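You operate a simulated robot arm through the tools that you are given. There is no shell and no other tool. Be economical: measure what you need, move in short steps, check, and stop when the job is done.

Carry out the task below with a simulated robot arm. There is one attempt and no reset: what you move stays moved.

TASK
Put the green stopper on the yellow card on the top of the side counter.

Only the result counts: the job must be done as asked and must still hold three seconds after the hand-in. Knocking over, shifting, dropping, spilling or breaking anything else fails it. A push-on lid holds only when it is set on centred and level and pressed home; a screw cap is set on level and turned clockwise until tight.

THE ROBOT
A 7-joint arm with a two-finger parallel gripper, fixed in place. Base frame: the origin is at the foot of the arm, x ahead of it, y to its left, z up; the work surface is at about z = 720. Units: mm, degrees, N and s.
With the tool pointing down near the work surface it reaches from about 160 to 680 mm from the base axis. Its first joint turns from -66.0 to 66.0 degrees. Payload 2.4 kg.
Tool frame: the origin (TCP) lies between the finger pads and is the grasp point; the fingertips stand 30 mm ahead of it; z points along the fingers, y is the line along which they close. The gripper opens to 94 mm. The fingers are 28 mm wide and 10 mm thick; the gripper's body (50 by 96 mm) begins 55 mm behind the TCP.
Orientation is that of the tool frame in the base frame, as a unit quaternion [w, x, y, z]. With the fingers straight down and closing along the base's y, the tool's x points along the base's -x, its y along +y and its z along -z.

THE INTERFACE
- The arm moves only by the tool drive_tool. Its argument "motion" is a list of rows, each an object of numbers (a shift or turn left out is 0, a gripper value left out holds the last): "grip": the closure, from 0 (fully open) to 1 (shut); "x", "y", "z": the shift along the tool's x, y, z in units of 300 mm (1.0 is 300 mm); "spin": the turn about the tool's z in units of 45 degrees (1.0 is 45 degrees). In form: [{"grip": .., "x": .., "y": .., "z": .., "spin": ..}, ...]. A call has 1 to 12 rows; each row is the pose to reach, as a shift and turn from the pose commanded when the call began, along the tool's axes at that moment. A call with a number of a shift or a turn outside -1 to 1 is refused whole. Rows are played at 5 a second. More than 50 mm and 8.6 degrees between two rows, or a gripper value outside its range, and nothing of the call is played. Where a pose cannot be reached the arm comes as near as it can. A force on the tool above 40 N (or 10 N above the force at the start of the call, whichever is more), or a blocked arm, ends the call early, and 0.2 s more pass. Each finger travels about 153 mm/s and halts on what it meets, pressing with about 23 N; the grip force reading is that of the motor and also rises with nothing between the fingers. The clock runs only during rows and for 0.2 s after the last one: add rows that repeat a pose to give the fingers time. It gives the time, the measured TCP pose, the force on the tool (base axes), the opening and the grip force at its end, in the units of the frame above (readings bear some noise).
- Cameras (640 x 400 px; columns grow to the right, rows downward): "scene" is fixed at [28.1, 459.7, 1438.7]; the picture's right is [-0.79, -0.61, 0.00], its down [-0.33, 0.43, -0.84] and it looks along [0.51, -0.66, -0.55] (base axes); focal length 369 px, centre (320, 200). "wrist" rides on the gripper at [-37, 0, -58] in the tool frame; the picture's right is [0.00, -1.00, 0.00], its down [0.97, 0.00, -0.24] and it looks along [0.24, 0.00, 0.97] (tool axes); focal length 218 px, centre (320, 200). There is no depth. A picture from a camera that has moved, and an enlarged one, comes with that camera's place and axes in the base frame and with its lens. The place of the scene camera against the robot may be out by one fixed shift of up to 18 mm in any direction.
- camera(camera): a new picture of that camera. It takes no simulated time.
- inspect(camera, box): a new picture of the part [left, top, right, bottom] of that camera's present view, enlarged. It takes no simulated time.
- hand_in(): hands the job in; it is judged then, once.

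Go step by step. Nothing tells you positions but the pictures and the camera data: compare them with the known pose of the tool, close in by small moves and look again before you grip or let go. The budget is 90 turns and 42 pictures, counting those below and the enlarged ones. Unless the task says otherwise, let go and move clear before handing in, and close with one line.

The tools are called by a JSON object that holds its "name" and its "arguments". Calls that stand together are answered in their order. drive_tool: Moves the arm, as the interface text tells. Its arguments: {"type":"object","properties":{"motion":{"type":"array","items":{"type":"object","properties":{"grip":{"type":"number"},"x":{"type":"number"},"y":{"type":"number"},"z":{"type":"number"},"spin":{"type":"number"}}}}},"required":["motion"]} The other tools are called the same way: camera (camera) takes a picture; inspect (camera, box) takes an enlarged picture of a part of a camera's view; hand_in () hands the job in.

At the start:

```text
clock: 0.0
position: [386.4, -182.9, 987.3]
orientation: [0.0, 0.0, 1.0, 0.001]
contact_force: [-0.2, 0.9, 0.2]
gripper_width: 94.1
finger_force: 0.0
```

scene: 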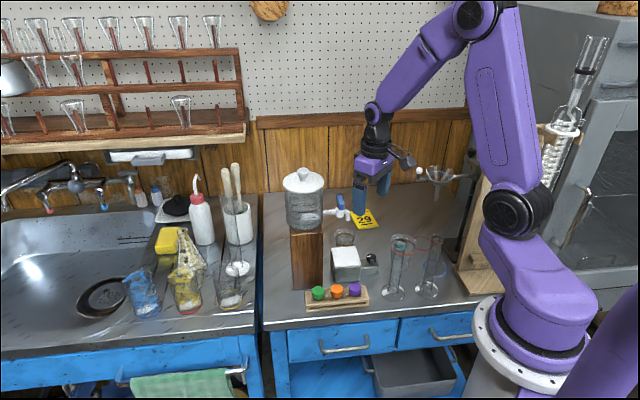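
wrist: 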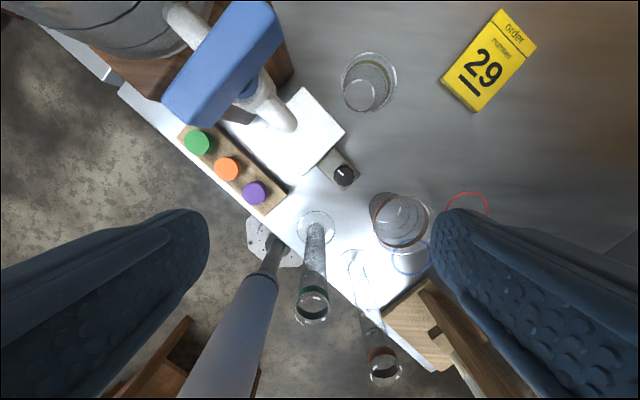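

The stoppers sit in a small rack at about (428, -27), near the tank on its wooden block. The yellow card lies at about (530, -405). I'll look closer at both before moving.

{"name": "inspect", "arguments": {"camera": "scene", "box": [260, 160, 460, 320]}}

{"name": "inspect", "arguments": {"camera": "wrist", "box": [80, 0, 400, 230]}}

```text
2.50 times, centred on (360, 240) of scene
camera zoom: at [28.1, 459.7, 1438.7], right [-0.79, -0.61, 0.0], down [-0.33, 0.43, -0.84], along [0.51, -0.66, -0.55], focal length 924 px, centre (220, 100)
```

zoom: 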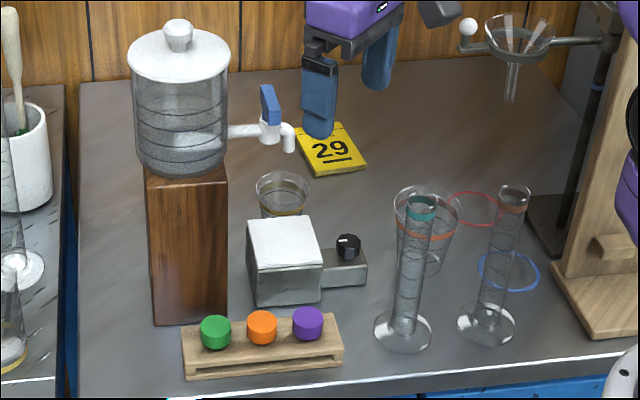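

```text
1.74 times, centred on (240, 115) of wrist
camera zoom: at [424.8, -183.4, 1044.2], right [0.0, -1.0, 0.0], down [-0.97, 0.0, 0.24], along [-0.24, 0.0, -0.97], focal length 380 px, centre (459, 348)
```

zoom: 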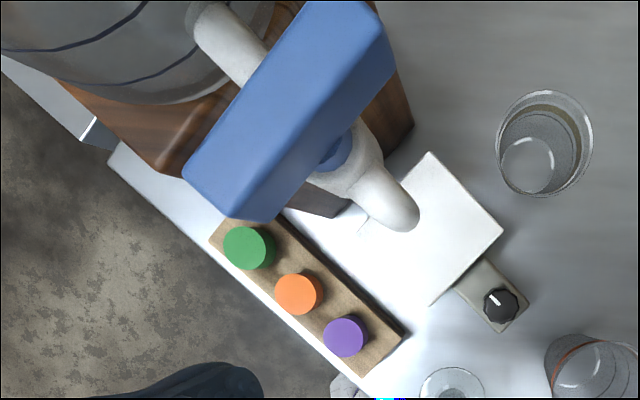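

The gap between green and its neighbours is tight, and the tank stands close behind it. I'll check the gripper's shape and the tank and rack up close.

{"name": "inspect", "arguments": {"camera": "scene", "box": [340, 80, 440, 220]}}

{"name": "inspect", "arguments": {"camera": "scene", "box": [280, 265, 380, 325]}}

```text
2.86 times, centred on (390, 150) of scene
camera zoom: at [28.1, 459.7, 1438.7], right [-0.79, -0.61, 0.0], down [-0.33, 0.43, -0.84], along [0.51, -0.66, -0.55], focal length 1056 px, centre (120, 343)
```

zoom: 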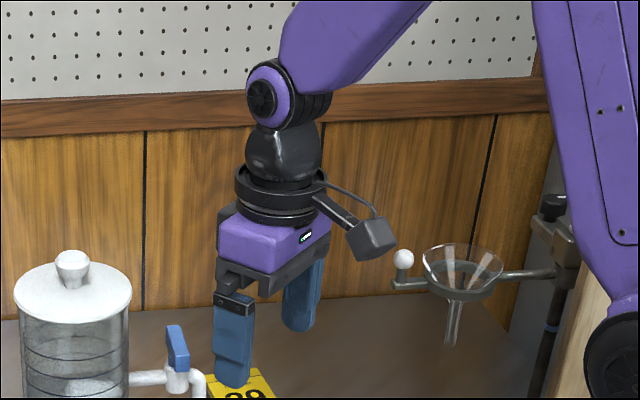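

```text
6.40 times, centred on (330, 295) of scene
camera zoom: at [28.1, 459.7, 1438.7], right [-0.79, -0.61, 0.0], down [-0.33, 0.43, -0.84], along [0.51, -0.66, -0.55], focal length 2364 px, centre (256, -408)
```

zoom: 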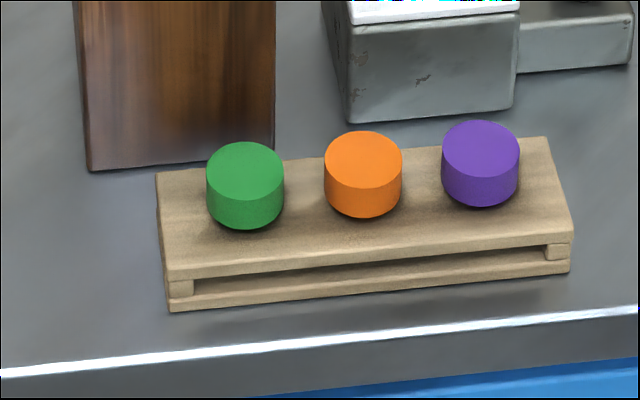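

The row lies at 45°, with green near (430, -31). I'll turn 45° so the fingers close along the row, keep out in front of the tank, and then look from above.

{"name": "drive_tool", "arguments": {"motion": [{"x": 0.08, "y": 0.08, "spin": 0.1667, "grip": 0}, {"x": 0.16, "y": 0.16, "spin": 0.333}, {"x": 0.24, "y": 0.24, "spin": 0.5}, {"x": 0.131, "y": 0.349, "spin": 0.667}, {"x": 0.022, "y": 0.458, "spin": 0.833}, {"x": -0.0867, "y": 0.567, "spin": 1.0}, {"x": -0.0867, "y": 0.567, "spin": 1.0}]}}

{"name": "camera", "arguments": {"camera": "wrist"}}

{"name": "camera", "arguments": {"camera": "scene"}}

```text
clock: 1.6
position: [417.1, -14.4, 986.1]
orientation: [0.0, 0.383, 0.924, 0.0]
contact_force: [-0.1, -0.2, 0.3]
gripper_width: 94.0
finger_force: 0.0
```

```text
35 pictures are left
camera wrist: at [444.0, -40.7, 1043.0], right [-0.71, -0.71, 0.0], down [-0.69, 0.69, 0.24], along [-0.17, 0.17, -0.97], focal length 218 px, centre (320, 200)
```

wrist: 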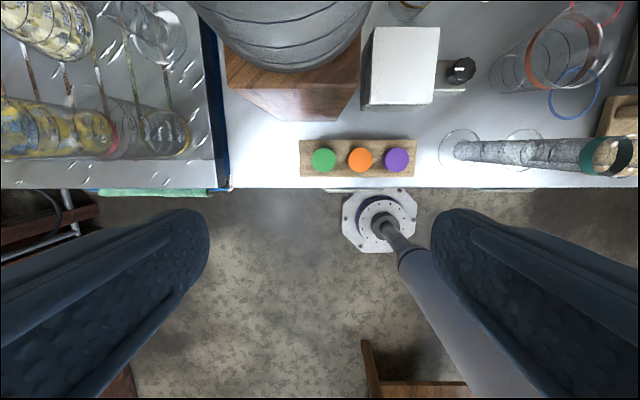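

```text
34 pictures are left
```

scene: 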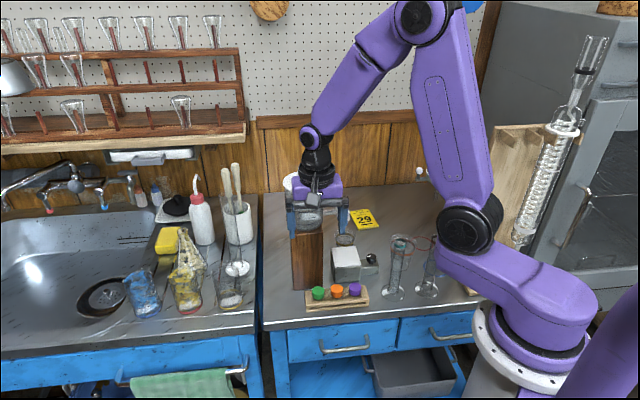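

The row now lies square in the wrist picture. Green is about 22 mm ahead of the tool and 4 mm to the side, and the block is about 50 mm beyond green. I'll descend part way with the fingers partly closed.

{"name": "drive_tool", "arguments": {"motion": [{"x": -0.02, "y": -0.004, "z": 0.12, "grip": 0.3}, {"x": -0.04, "y": -0.008, "z": 0.25, "grip": 0.596}, {"x": -0.063, "y": -0.013, "z": 0.37, "grip": 0.596}, {"x": -0.063, "y": -0.013, "z": 0.45, "grip": 0.596}, {"x": -0.063, "y": -0.013, "z": 0.45, "grip": 0.596}]}}

{"name": "camera", "arguments": {"camera": "wrist"}}

{"name": "inspect", "arguments": {"camera": "scene", "box": [260, 160, 400, 320]}}

```text
clock: 2.8
position: [424.6, -29.2, 852.9]
orientation: [0.0, 0.383, 0.924, 0.0]
contact_force: [0.8, 1.1, -0.7]
gripper_width: 38.0
finger_force: 0.0
```

```text
33 pictures are left
camera wrist: at [450.3, -56.3, 909.5], right [-0.71, -0.71, 0.0], down [-0.69, 0.69, 0.24], along [-0.17, 0.17, -0.97], focal length 218 px, centre (320, 200)
```

wrist: 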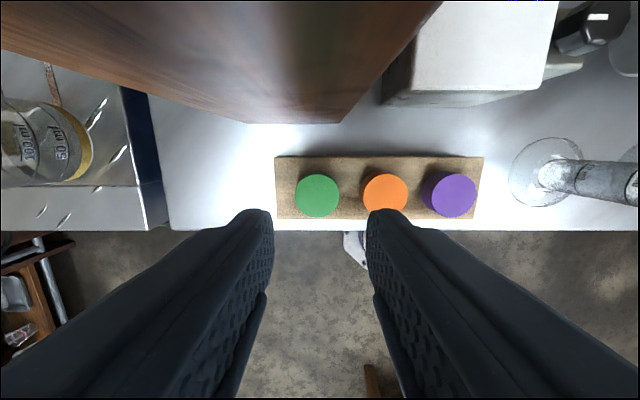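

```text
2.50 times, centred on (330, 240) of scene
camera zoom: at [28.1, 459.7, 1438.7], right [-0.79, -0.61, 0.0], down [-0.33, 0.43, -0.84], along [0.51, -0.66, -0.55], focal length 924 px, centre (295, 100)
```

zoom: 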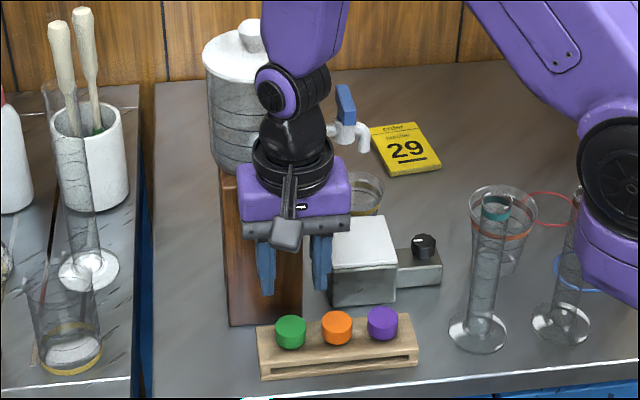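

Green is 1.8 mm to the left and 3 mm ahead of the grasp axis, and its top is at about z 757. I'll correct sideways, stop with the fingertips just above the stopper, and check again.

{"name": "drive_tool", "arguments": {"motion": [{"y": 0.006, "z": 0.09}, {"y": 0.006, "z": 0.173}, {"y": 0.006, "z": 0.173}]}}

{"name": "camera", "arguments": {"camera": "wrist"}}

{"name": "inspect", "arguments": {"camera": "scene", "box": [280, 225, 380, 325]}}

```text
clock: 3.6
position: [426.8, -26.3, 800.6]
orientation: [0.0, 0.383, 0.924, 0.001]
contact_force: [-0.3, 0.4, -0.1]
gripper_width: 38.1
finger_force: 0.0
```

```text
31 pictures are left
camera wrist: at [452.3, -53.4, 856.7], right [-0.71, -0.71, 0.0], down [-0.69, 0.69, 0.24], along [-0.17, 0.17, -0.97], focal length 218 px, centre (320, 200)
```

wrist: 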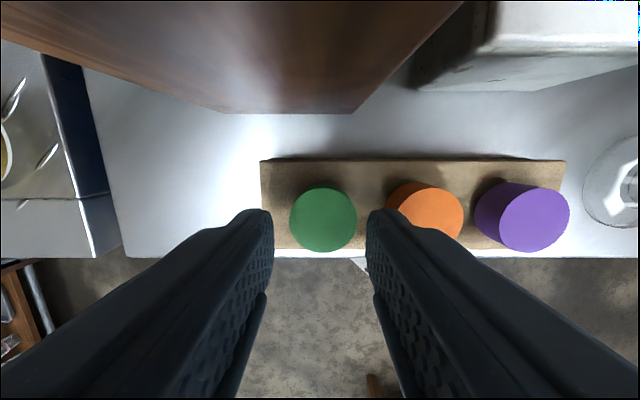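

```text
4.00 times, centred on (330, 275) of scene
camera zoom: at [28.1, 459.7, 1438.7], right [-0.79, -0.61, 0.0], down [-0.33, 0.43, -0.84], along [0.51, -0.66, -0.55], focal length 1478 px, centre (280, -100)
```

zoom: 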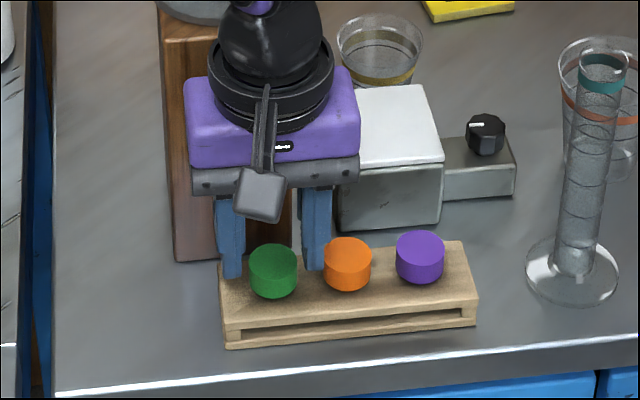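

The sideways correction overshot by 1.7 mm, so I'll take that back and settle before the final descent.

{"name": "drive_tool", "arguments": {"motion": [{"y": -0.0057}, {"y": -0.0057}, {"y": -0.0057}]}}

{"name": "inspect", "arguments": {"camera": "wrist", "box": [220, 150, 420, 275]}}

```text
clock: 4.4
position: [423.9, -27.4, 799.7]
orientation: [0.0, 0.383, 0.924, 0.0]
contact_force: [-0.1, 0.0, -0.5]
gripper_width: 38.0
finger_force: 0.0
```

```text
3.20 times, centred on (320, 212) of wrist
camera zoom: at [450.9, -54.5, 857.4], right [-0.71, -0.71, 0.0], down [-0.69, 0.69, 0.24], along [-0.17, 0.17, -0.97], focal length 698 px, centre (320, 160)
```

zoom: 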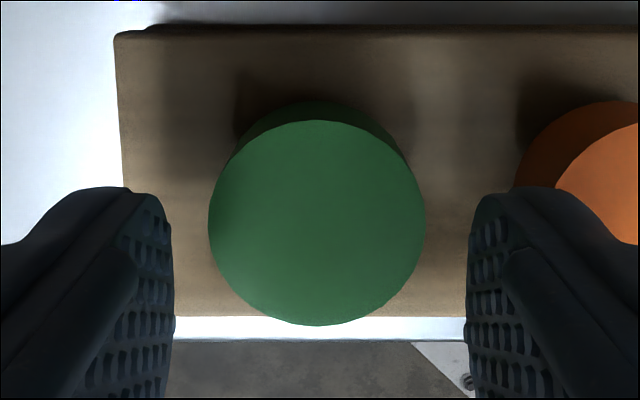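

Green is centred between the fingers to within 0.5 mm. I'll descend straight down 25 mm.

{"name": "drive_tool", "arguments": {"motion": [{"y": 0.0013, "z": 0.03}, {"y": 0.0013, "z": 0.06}, {"y": 0.0013, "z": 0.084}, {"y": 0.0013, "z": 0.084}]}}

{"name": "camera", "arguments": {"camera": "wrist"}}

{"name": "inspect", "arguments": {"camera": "scene", "box": [280, 225, 380, 325]}}

```text
clock: 5.4
position: [423.8, -28.2, 776.2]
orientation: [0.0, 0.383, 0.924, 0.001]
contact_force: [-0.5, 0.5, -0.8]
gripper_width: 37.9
finger_force: 0.1
```

```text
28 pictures are left
camera wrist: at [450.5, -55.3, 833.2], right [-0.71, -0.71, 0.0], down [-0.69, 0.69, 0.24], along [-0.17, 0.17, -0.97], focal length 218 px, centre (320, 200)
```

wrist: 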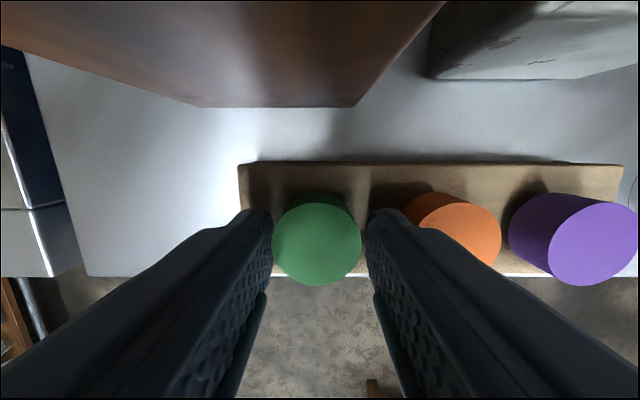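

```text
4.00 times, centred on (330, 275) of scene
camera zoom: at [28.1, 459.7, 1438.7], right [-0.79, -0.61, 0.0], down [-0.33, 0.43, -0.84], along [0.51, -0.66, -0.55], focal length 1478 px, centre (280, -100)
```

zoom: 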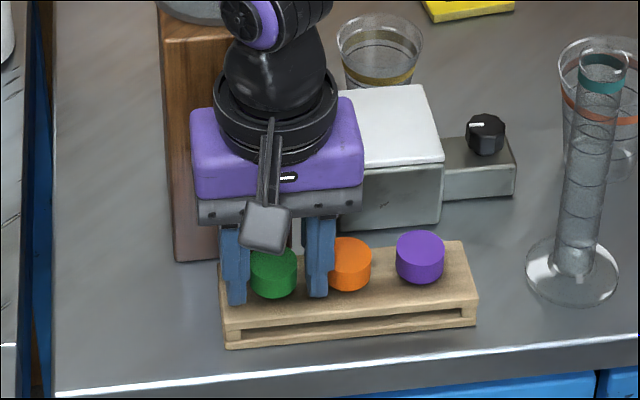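

The fingers straddle green with clearance to orange. I'll close now.

{"name": "drive_tool", "arguments": {"motion": [{"y": 0.003, "grip": 0.6}, {"y": 0.003, "grip": 0.75}, {"y": 0.003, "grip": 0.8}, {"y": 0.003, "grip": 0.8}]}}

```text
clock: 6.4
position: [424.9, -28.0, 776.5]
orientation: [0.0, 0.382, 0.924, 0.0]
contact_force: [-0.2, 0.3, 3.8]
gripper_width: 28.1
finger_force: 23.1
```

Green is gripped at 28 mm width. I'll lift straight up.

{"name": "drive_tool", "arguments": {"motion": [{"z": -0.03, "grip": 1.0}, {"z": -0.08}, {"z": -0.16}, {"z": -0.28}, {"z": -0.28}]}}

{"name": "camera", "arguments": {"camera": "wrist"}}

{"name": "inspect", "arguments": {"camera": "scene", "box": [270, 165, 390, 325]}}

```text
clock: 7.6
position: [424.3, -25.9, 862.1]
orientation: [0.0, 0.382, 0.924, 0.0]
contact_force: [-0.2, -0.4, 0.0]
gripper_width: 28.1
finger_force: 23.2
```

```text
26 pictures are left
camera wrist: at [450.9, -53.1, 917.8], right [-0.71, -0.71, 0.0], down [-0.69, 0.69, 0.24], along [-0.17, 0.17, -0.97], focal length 218 px, centre (320, 200)
```

wrist: 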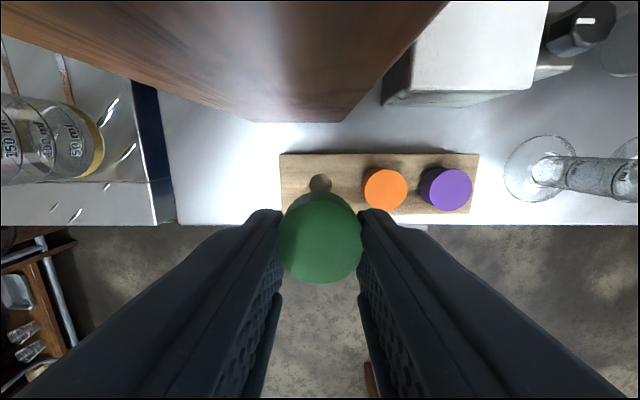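

```text
2.50 times, centred on (330, 245) of scene
camera zoom: at [28.1, 459.7, 1438.7], right [-0.79, -0.61, 0.0], down [-0.33, 0.43, -0.84], along [0.51, -0.66, -0.55], focal length 924 px, centre (295, 88)
```

zoom: 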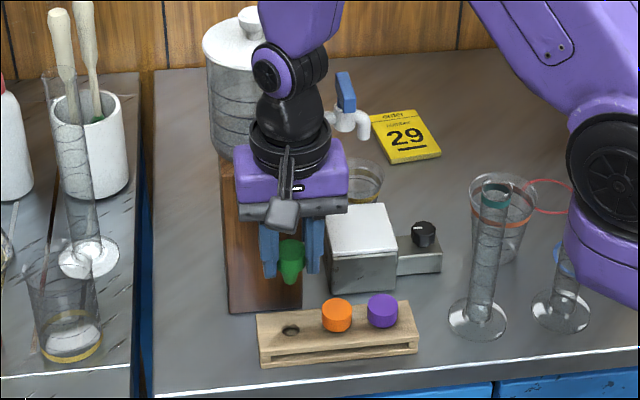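

Green is held, the hole is empty, and the rack has not moved. The stopper has a narrower plug below its head. I'll raise it to about z 1000 and go around in front of the tap.

{"name": "drive_tool", "arguments": {"motion": [{"x": 0.02, "z": -0.12}, {"x": 0.04, "z": -0.24}, {"x": 0.06, "z": -0.36}, {"x": 0.06, "z": -0.46}, {"x": 0.06, "y": -0.11, "z": -0.46}, {"x": 0.06, "y": -0.23, "z": -0.46}, {"x": 0.06, "y": -0.36, "z": -0.46}, {"x": 0.06, "y": -0.49, "z": -0.46}, {"x": 0.06, "y": -0.6, "z": -0.46}, {"x": 0.06, "y": -0.64, "z": -0.46}, {"x": 0.06, "y": -0.64, "z": -0.46}]}}

{"name": "camera", "arguments": {"camera": "wrist"}}

{"name": "camera", "arguments": {"camera": "scene"}}

```text
clock: 10.0
position: [277.7, -150.9, 997.0]
orientation: [0.0, 0.382, 0.924, 0.0]
contact_force: [0.9, -0.3, -0.3]
gripper_width: 28.2
finger_force: 22.8
```

```text
24 pictures are left
camera wrist: at [303.5, -177.6, 1053.5], right [-0.71, -0.71, 0.0], down [-0.69, 0.69, 0.24], along [-0.17, 0.17, -0.97], focal length 218 px, centre (320, 200)
```

wrist: 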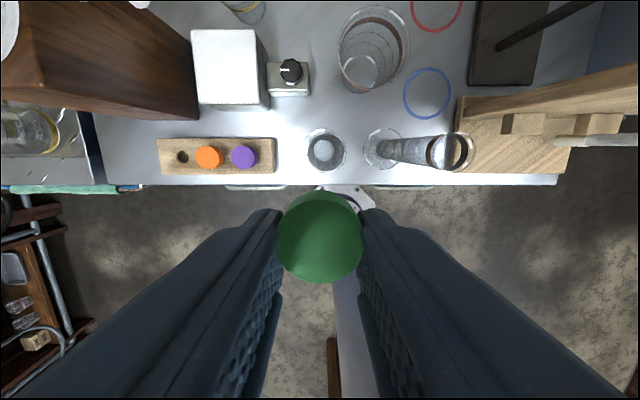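

```text
23 pictures are left
```

scene: 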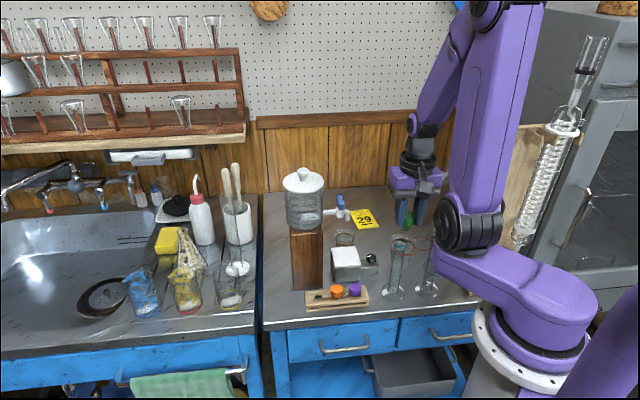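

The path is clear. Next I'll go toward the wall at height and look for the card.

{"name": "drive_tool", "arguments": {"motion": [{"x": -0.1}, {"x": -0.22}, {"x": -0.35}, {"x": -0.48}, {"x": -0.6}, {"x": -0.7}, {"x": -0.7}]}}

{"name": "camera", "arguments": {"camera": "wrist"}}

{"name": "camera", "arguments": {"camera": "scene"}}

```text
clock: 11.6
position: [424.5, -300.7, 998.7]
orientation: [0.0, 0.382, 0.924, 0.0]
contact_force: [0.2, -0.3, -0.6]
gripper_width: 28.2
finger_force: 22.8
```

```text
22 pictures are left
camera wrist: at [450.7, -327.1, 1055.6], right [-0.71, -0.71, 0.0], down [-0.69, 0.69, 0.24], along [-0.17, 0.17, -0.97], focal length 218 px, centre (320, 200)
```

wrist: 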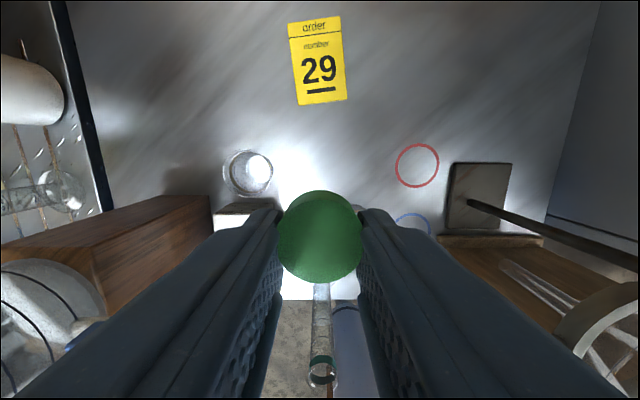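

```text
21 pictures are left
```

scene: 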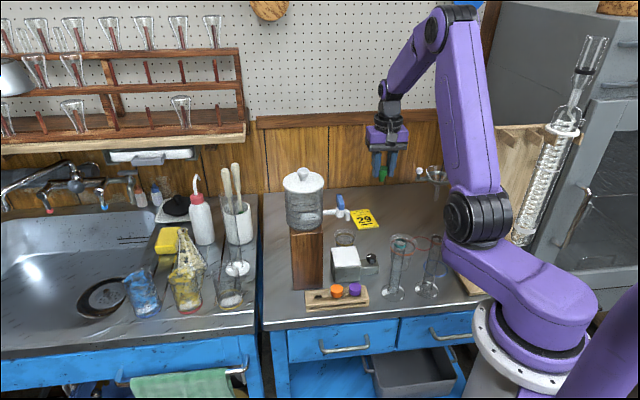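

The card is about 150 mm ahead, centred near (531, -404) and roughly 70 by 100 mm. I'll go over it, aiming slightly to the near side of centre, and descend to about z 830.

{"name": "drive_tool", "arguments": {"motion": [{"x": -0.12}, {"x": -0.25}, {"x": -0.38}, {"x": -0.457, "y": 0.009}, {"x": -0.457, "y": 0.009, "z": 0.12}, {"x": -0.457, "y": 0.009, "z": 0.25}, {"x": -0.457, "y": 0.009, "z": 0.38}, {"x": -0.457, "y": 0.009, "z": 0.48}, {"x": -0.457, "y": 0.009, "z": 0.55}, {"x": -0.457, "y": 0.009, "z": 0.55}]}}

{"name": "camera", "arguments": {"camera": "wrist"}}

{"name": "inspect", "arguments": {"camera": "scene", "box": [310, 140, 430, 240]}}

```text
clock: 13.8
position: [524.0, -393.4, 833.8]
orientation: [0.0, 0.383, 0.924, 0.0]
contact_force: [-0.1, -1.0, -0.7]
gripper_width: 28.0
finger_force: 22.6
```

```text
20 pictures are left
camera wrist: at [550.4, -419.6, 891.2], right [-0.71, -0.71, 0.0], down [-0.69, 0.69, 0.24], along [-0.17, 0.17, -0.97], focal length 218 px, centre (320, 200)
```

wrist: 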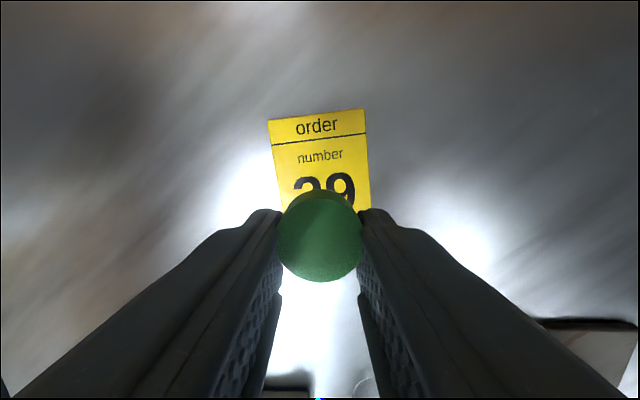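

```text
4.00 times, centred on (370, 190) of scene
camera zoom: at [28.1, 459.7, 1438.7], right [-0.79, -0.61, 0.0], down [-0.33, 0.43, -0.84], along [0.51, -0.66, -0.55], focal length 1478 px, centre (120, 240)
```

zoom: 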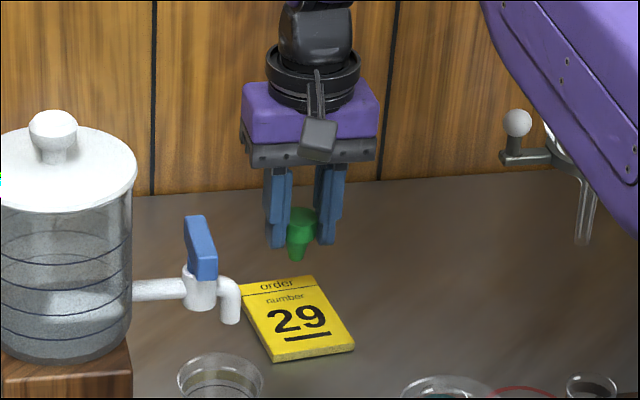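

The stopper hangs over the middle of the card, which is a thin slab rather than a flat sheet. I'll lower to just above it and check the gap.

{"name": "drive_tool", "arguments": {"motion": [{"z": 0.05}, {"z": 0.1}, {"z": 0.1}]}}

{"name": "inspect", "arguments": {"camera": "scene", "box": [340, 180, 400, 240]}}

```text
clock: 14.6
position: [524.2, -394.2, 803.3]
orientation: [-0.001, 0.382, 0.924, 0.0]
contact_force: [0.0, 0.4, -0.8]
gripper_width: 28.3
finger_force: 23.4
```

```text
6.67 times, centred on (370, 210) of scene
camera zoom: at [28.1, 459.7, 1438.7], right [-0.79, -0.61, 0.0], down [-0.33, 0.43, -0.84], along [0.51, -0.66, -0.55], focal length 2463 px, centre (-13, 133)
```

zoom: 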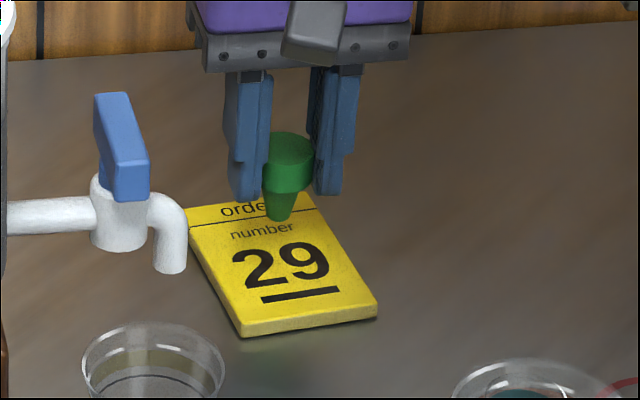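

About 15 to 20 mm remain. I'll go down slowly and stop at contact.

{"name": "drive_tool", "arguments": {"motion": [{"z": 0.02}, {"z": 0.035}, {"z": 0.042}, {"z": 0.042}]}}

{"name": "inspect", "arguments": {"camera": "scene", "box": [340, 180, 400, 240]}}

```text
clock: 15.6
position: [524.3, -394.2, 790.4]
orientation: [-0.001, 0.384, 0.923, 0.001]
contact_force: [0.3, 0.9, 0.2]
gripper_width: 27.9
finger_force: 22.9
```

```text
6.67 times, centred on (370, 210) of scene
camera zoom: at [28.1, 459.7, 1438.7], right [-0.79, -0.61, 0.0], down [-0.33, 0.43, -0.84], along [0.51, -0.66, -0.55], focal length 2463 px, centre (-13, 133)
```

zoom: 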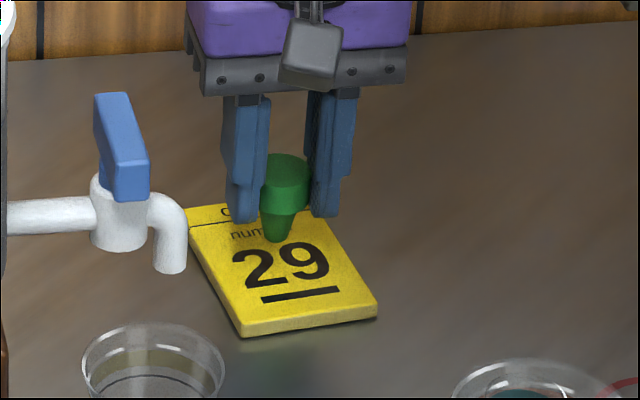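

Still free of the card. I'll continue in about 1 mm steps and watch the vertical force.

{"name": "drive_tool", "arguments": {"motion": [{"z": 0.004}, {"z": 0.008}, {"z": 0.012}, {"z": 0.012}]}}

```text
clock: 16.6
position: [525.3, -394.7, 786.0]
orientation: [0.001, 0.383, 0.924, 0.0]
contact_force: [0.2, -0.2, -0.6]
gripper_width: 28.2
finger_force: 22.7
```

{"name": "drive_tool", "arguments": {"motion": [{"z": 0.004}, {"z": 0.008}, {"z": 0.01}, {"z": 0.01}]}}

{"name": "inspect", "arguments": {"camera": "scene", "box": [340, 180, 400, 240]}}

```text
clock: 17.6
position: [523.8, -395.2, 782.8]
orientation: [0.0, 0.382, 0.924, 0.0]
contact_force: [0.0, -0.5, 0.6]
gripper_width: 28.1
finger_force: 23.0
```

```text
6.67 times, centred on (370, 210) of scene
camera zoom: at [28.1, 459.7, 1438.7], right [-0.79, -0.61, 0.0], down [-0.33, 0.43, -0.84], along [0.51, -0.66, -0.55], focal length 2463 px, centre (-13, 133)
```

zoom: 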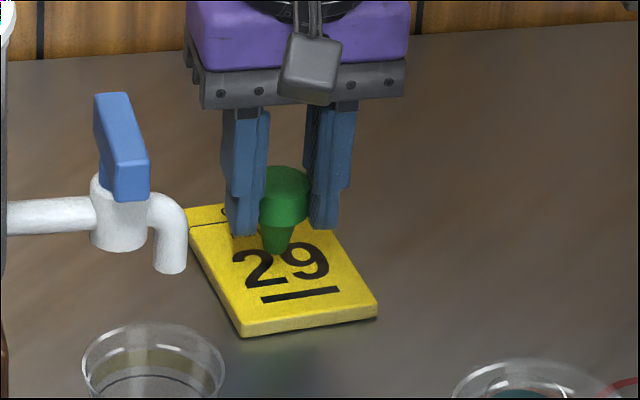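

No contact yet, so I'll keep lowering.

{"name": "drive_tool", "arguments": {"motion": [{"z": 0.003}, {"z": 0.006}, {"z": 0.008}, {"z": 0.008}]}}

```text
clock: 18.6
position: [524.1, -394.7, 780.9]
orientation: [0.0, 0.384, 0.924, 0.0]
contact_force: [0.7, -0.9, 0.2]
gripper_width: 28.1
finger_force: 23.2
```

{"name": "drive_tool", "arguments": {"motion": [{"z": 0.003}, {"z": 0.006}, {"z": 0.008}, {"z": 0.008}]}}

```text
clock: 19.6
position: [525.0, -394.8, 778.4]
orientation: [0.0, 0.383, 0.924, 0.0]
contact_force: [0.0, 1.0, 2.0]
gripper_width: 28.1
finger_force: 22.9
```

{"name": "drive_tool", "arguments": {"motion": [{"z": 0.002}, {"z": 0.004}, {"z": 0.004}]}}

{"name": "inspect", "arguments": {"camera": "scene", "box": [350, 190, 390, 230]}}

```text
clock: 20.4
position: [524.4, -395.8, 778.4]
orientation: [0.002, 0.383, 0.924, -0.001]
contact_force: [-1.6, 1.5, 13.3]
gripper_width: 27.8
finger_force: 23.4
```

```text
10.00 times, centred on (370, 210) of scene
camera zoom: at [27.8, 459.9, 1438.7], right [-0.79, -0.61, 0.0], down [-0.33, 0.43, -0.84], along [0.51, -0.66, -0.55], focal length 3694 px, centre (-180, 100)
```

zoom: 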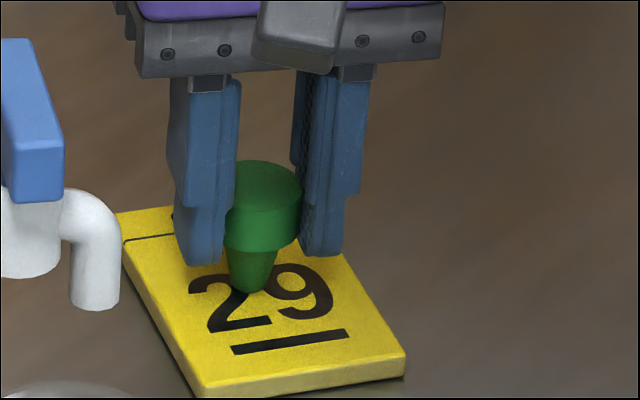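

The stopper is resting on the card with a firm contact of 13 N. I'll ease the press off slightly and open the fingers slowly.

{"name": "drive_tool", "arguments": {"motion": [{"z": -0.003, "grip": 1.0}, {"z": -0.003, "grip": 1.0}, {"z": -0.003, "grip": 0.71}, {"z": -0.003, "grip": 0.695}, {"z": -0.003, "grip": 0.68}, {"z": -0.003, "grip": 0.66}, {"z": -0.003, "grip": 0.63}, {"z": -0.003, "grip": 0.59}, {"z": -0.003, "grip": 0.54}, {"z": -0.003, "grip": 0.5}, {"z": -0.003, "grip": 0.5}]}}

{"name": "inspect", "arguments": {"camera": "scene", "box": [350, 190, 390, 230]}}

{"name": "camera", "arguments": {"camera": "wrist"}}

```text
clock: 22.8
position: [525.0, -395.8, 778.3]
orientation: [-0.001, 0.383, 0.924, 0.0]
contact_force: [-0.2, 0.2, 0.3]
gripper_width: 47.0
finger_force: 0.0
```

```text
10.00 times, centred on (370, 210) of scene
camera zoom: at [28.1, 459.7, 1438.7], right [-0.79, -0.61, 0.0], down [-0.33, 0.43, -0.84], along [0.51, -0.66, -0.55], focal length 3694 px, centre (-180, 100)
```

zoom: 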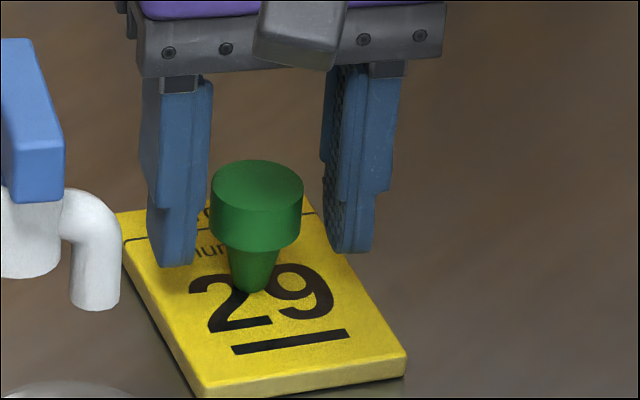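

```text
13 pictures are left
camera wrist: at [550.8, -421.3, 835.0], right [-0.71, -0.71, 0.0], down [-0.69, 0.69, 0.24], along [-0.17, 0.17, -0.97], focal length 218 px, centre (320, 200)
```

wrist: 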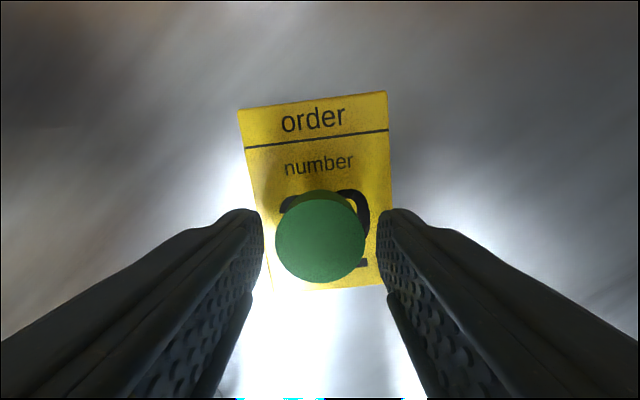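

The stopper stands upright and free on the card. I'll lift straight up and clear.

{"name": "drive_tool", "arguments": {"motion": [{"z": -0.03}, {"z": -0.08}, {"z": -0.16}, {"z": -0.28}, {"z": -0.42}, {"z": -0.56}, {"z": -0.65}, {"z": -0.65}]}}

{"name": "camera", "arguments": {"camera": "scene"}}

{"name": "inspect", "arguments": {"camera": "scene", "box": [340, 180, 400, 240]}}

```text
clock: 24.6
position: [522.6, -394.2, 972.9]
orientation: [0.0, 0.383, 0.924, -0.001]
contact_force: [-0.8, 0.4, 0.8]
gripper_width: 46.9
finger_force: 0.0
```

```text
12 pictures are left
```

scene: 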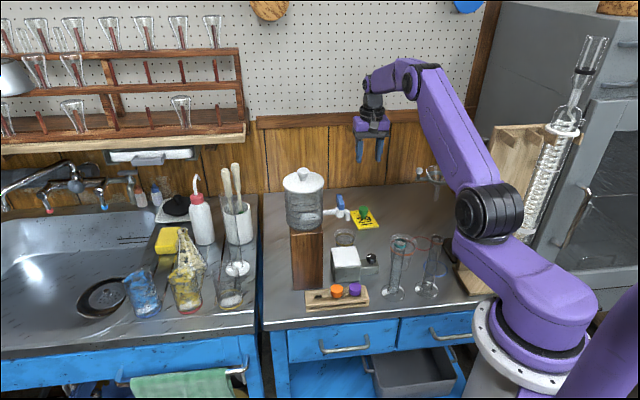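

```text
6.67 times, centred on (370, 210) of scene
camera zoom: at [28.1, 459.7, 1438.7], right [-0.79, -0.61, 0.0], down [-0.33, 0.43, -0.84], along [0.51, -0.66, -0.55], focal length 2463 px, centre (-13, 133)
```

zoom: 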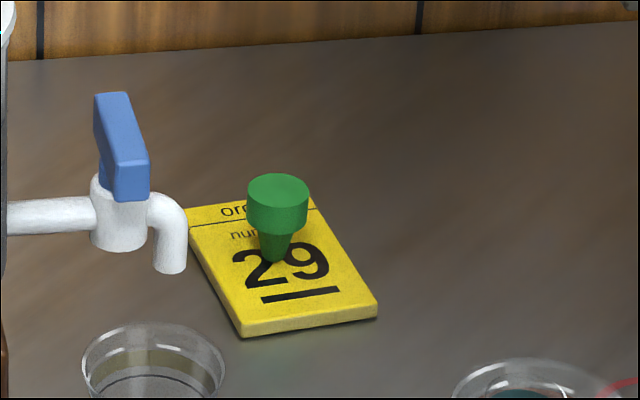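

The stopper stands upright on the card, nothing else has moved, and the arm is clear. I'm handing in.

{"name": "hand_in", "arguments": {}}

```text
The job is handed in.
```

The green stopper is standing upright near the middle of the yellow card on the side counter; the arm is clear, nothing else looked disturbed in the last picture, and the job is handed in.
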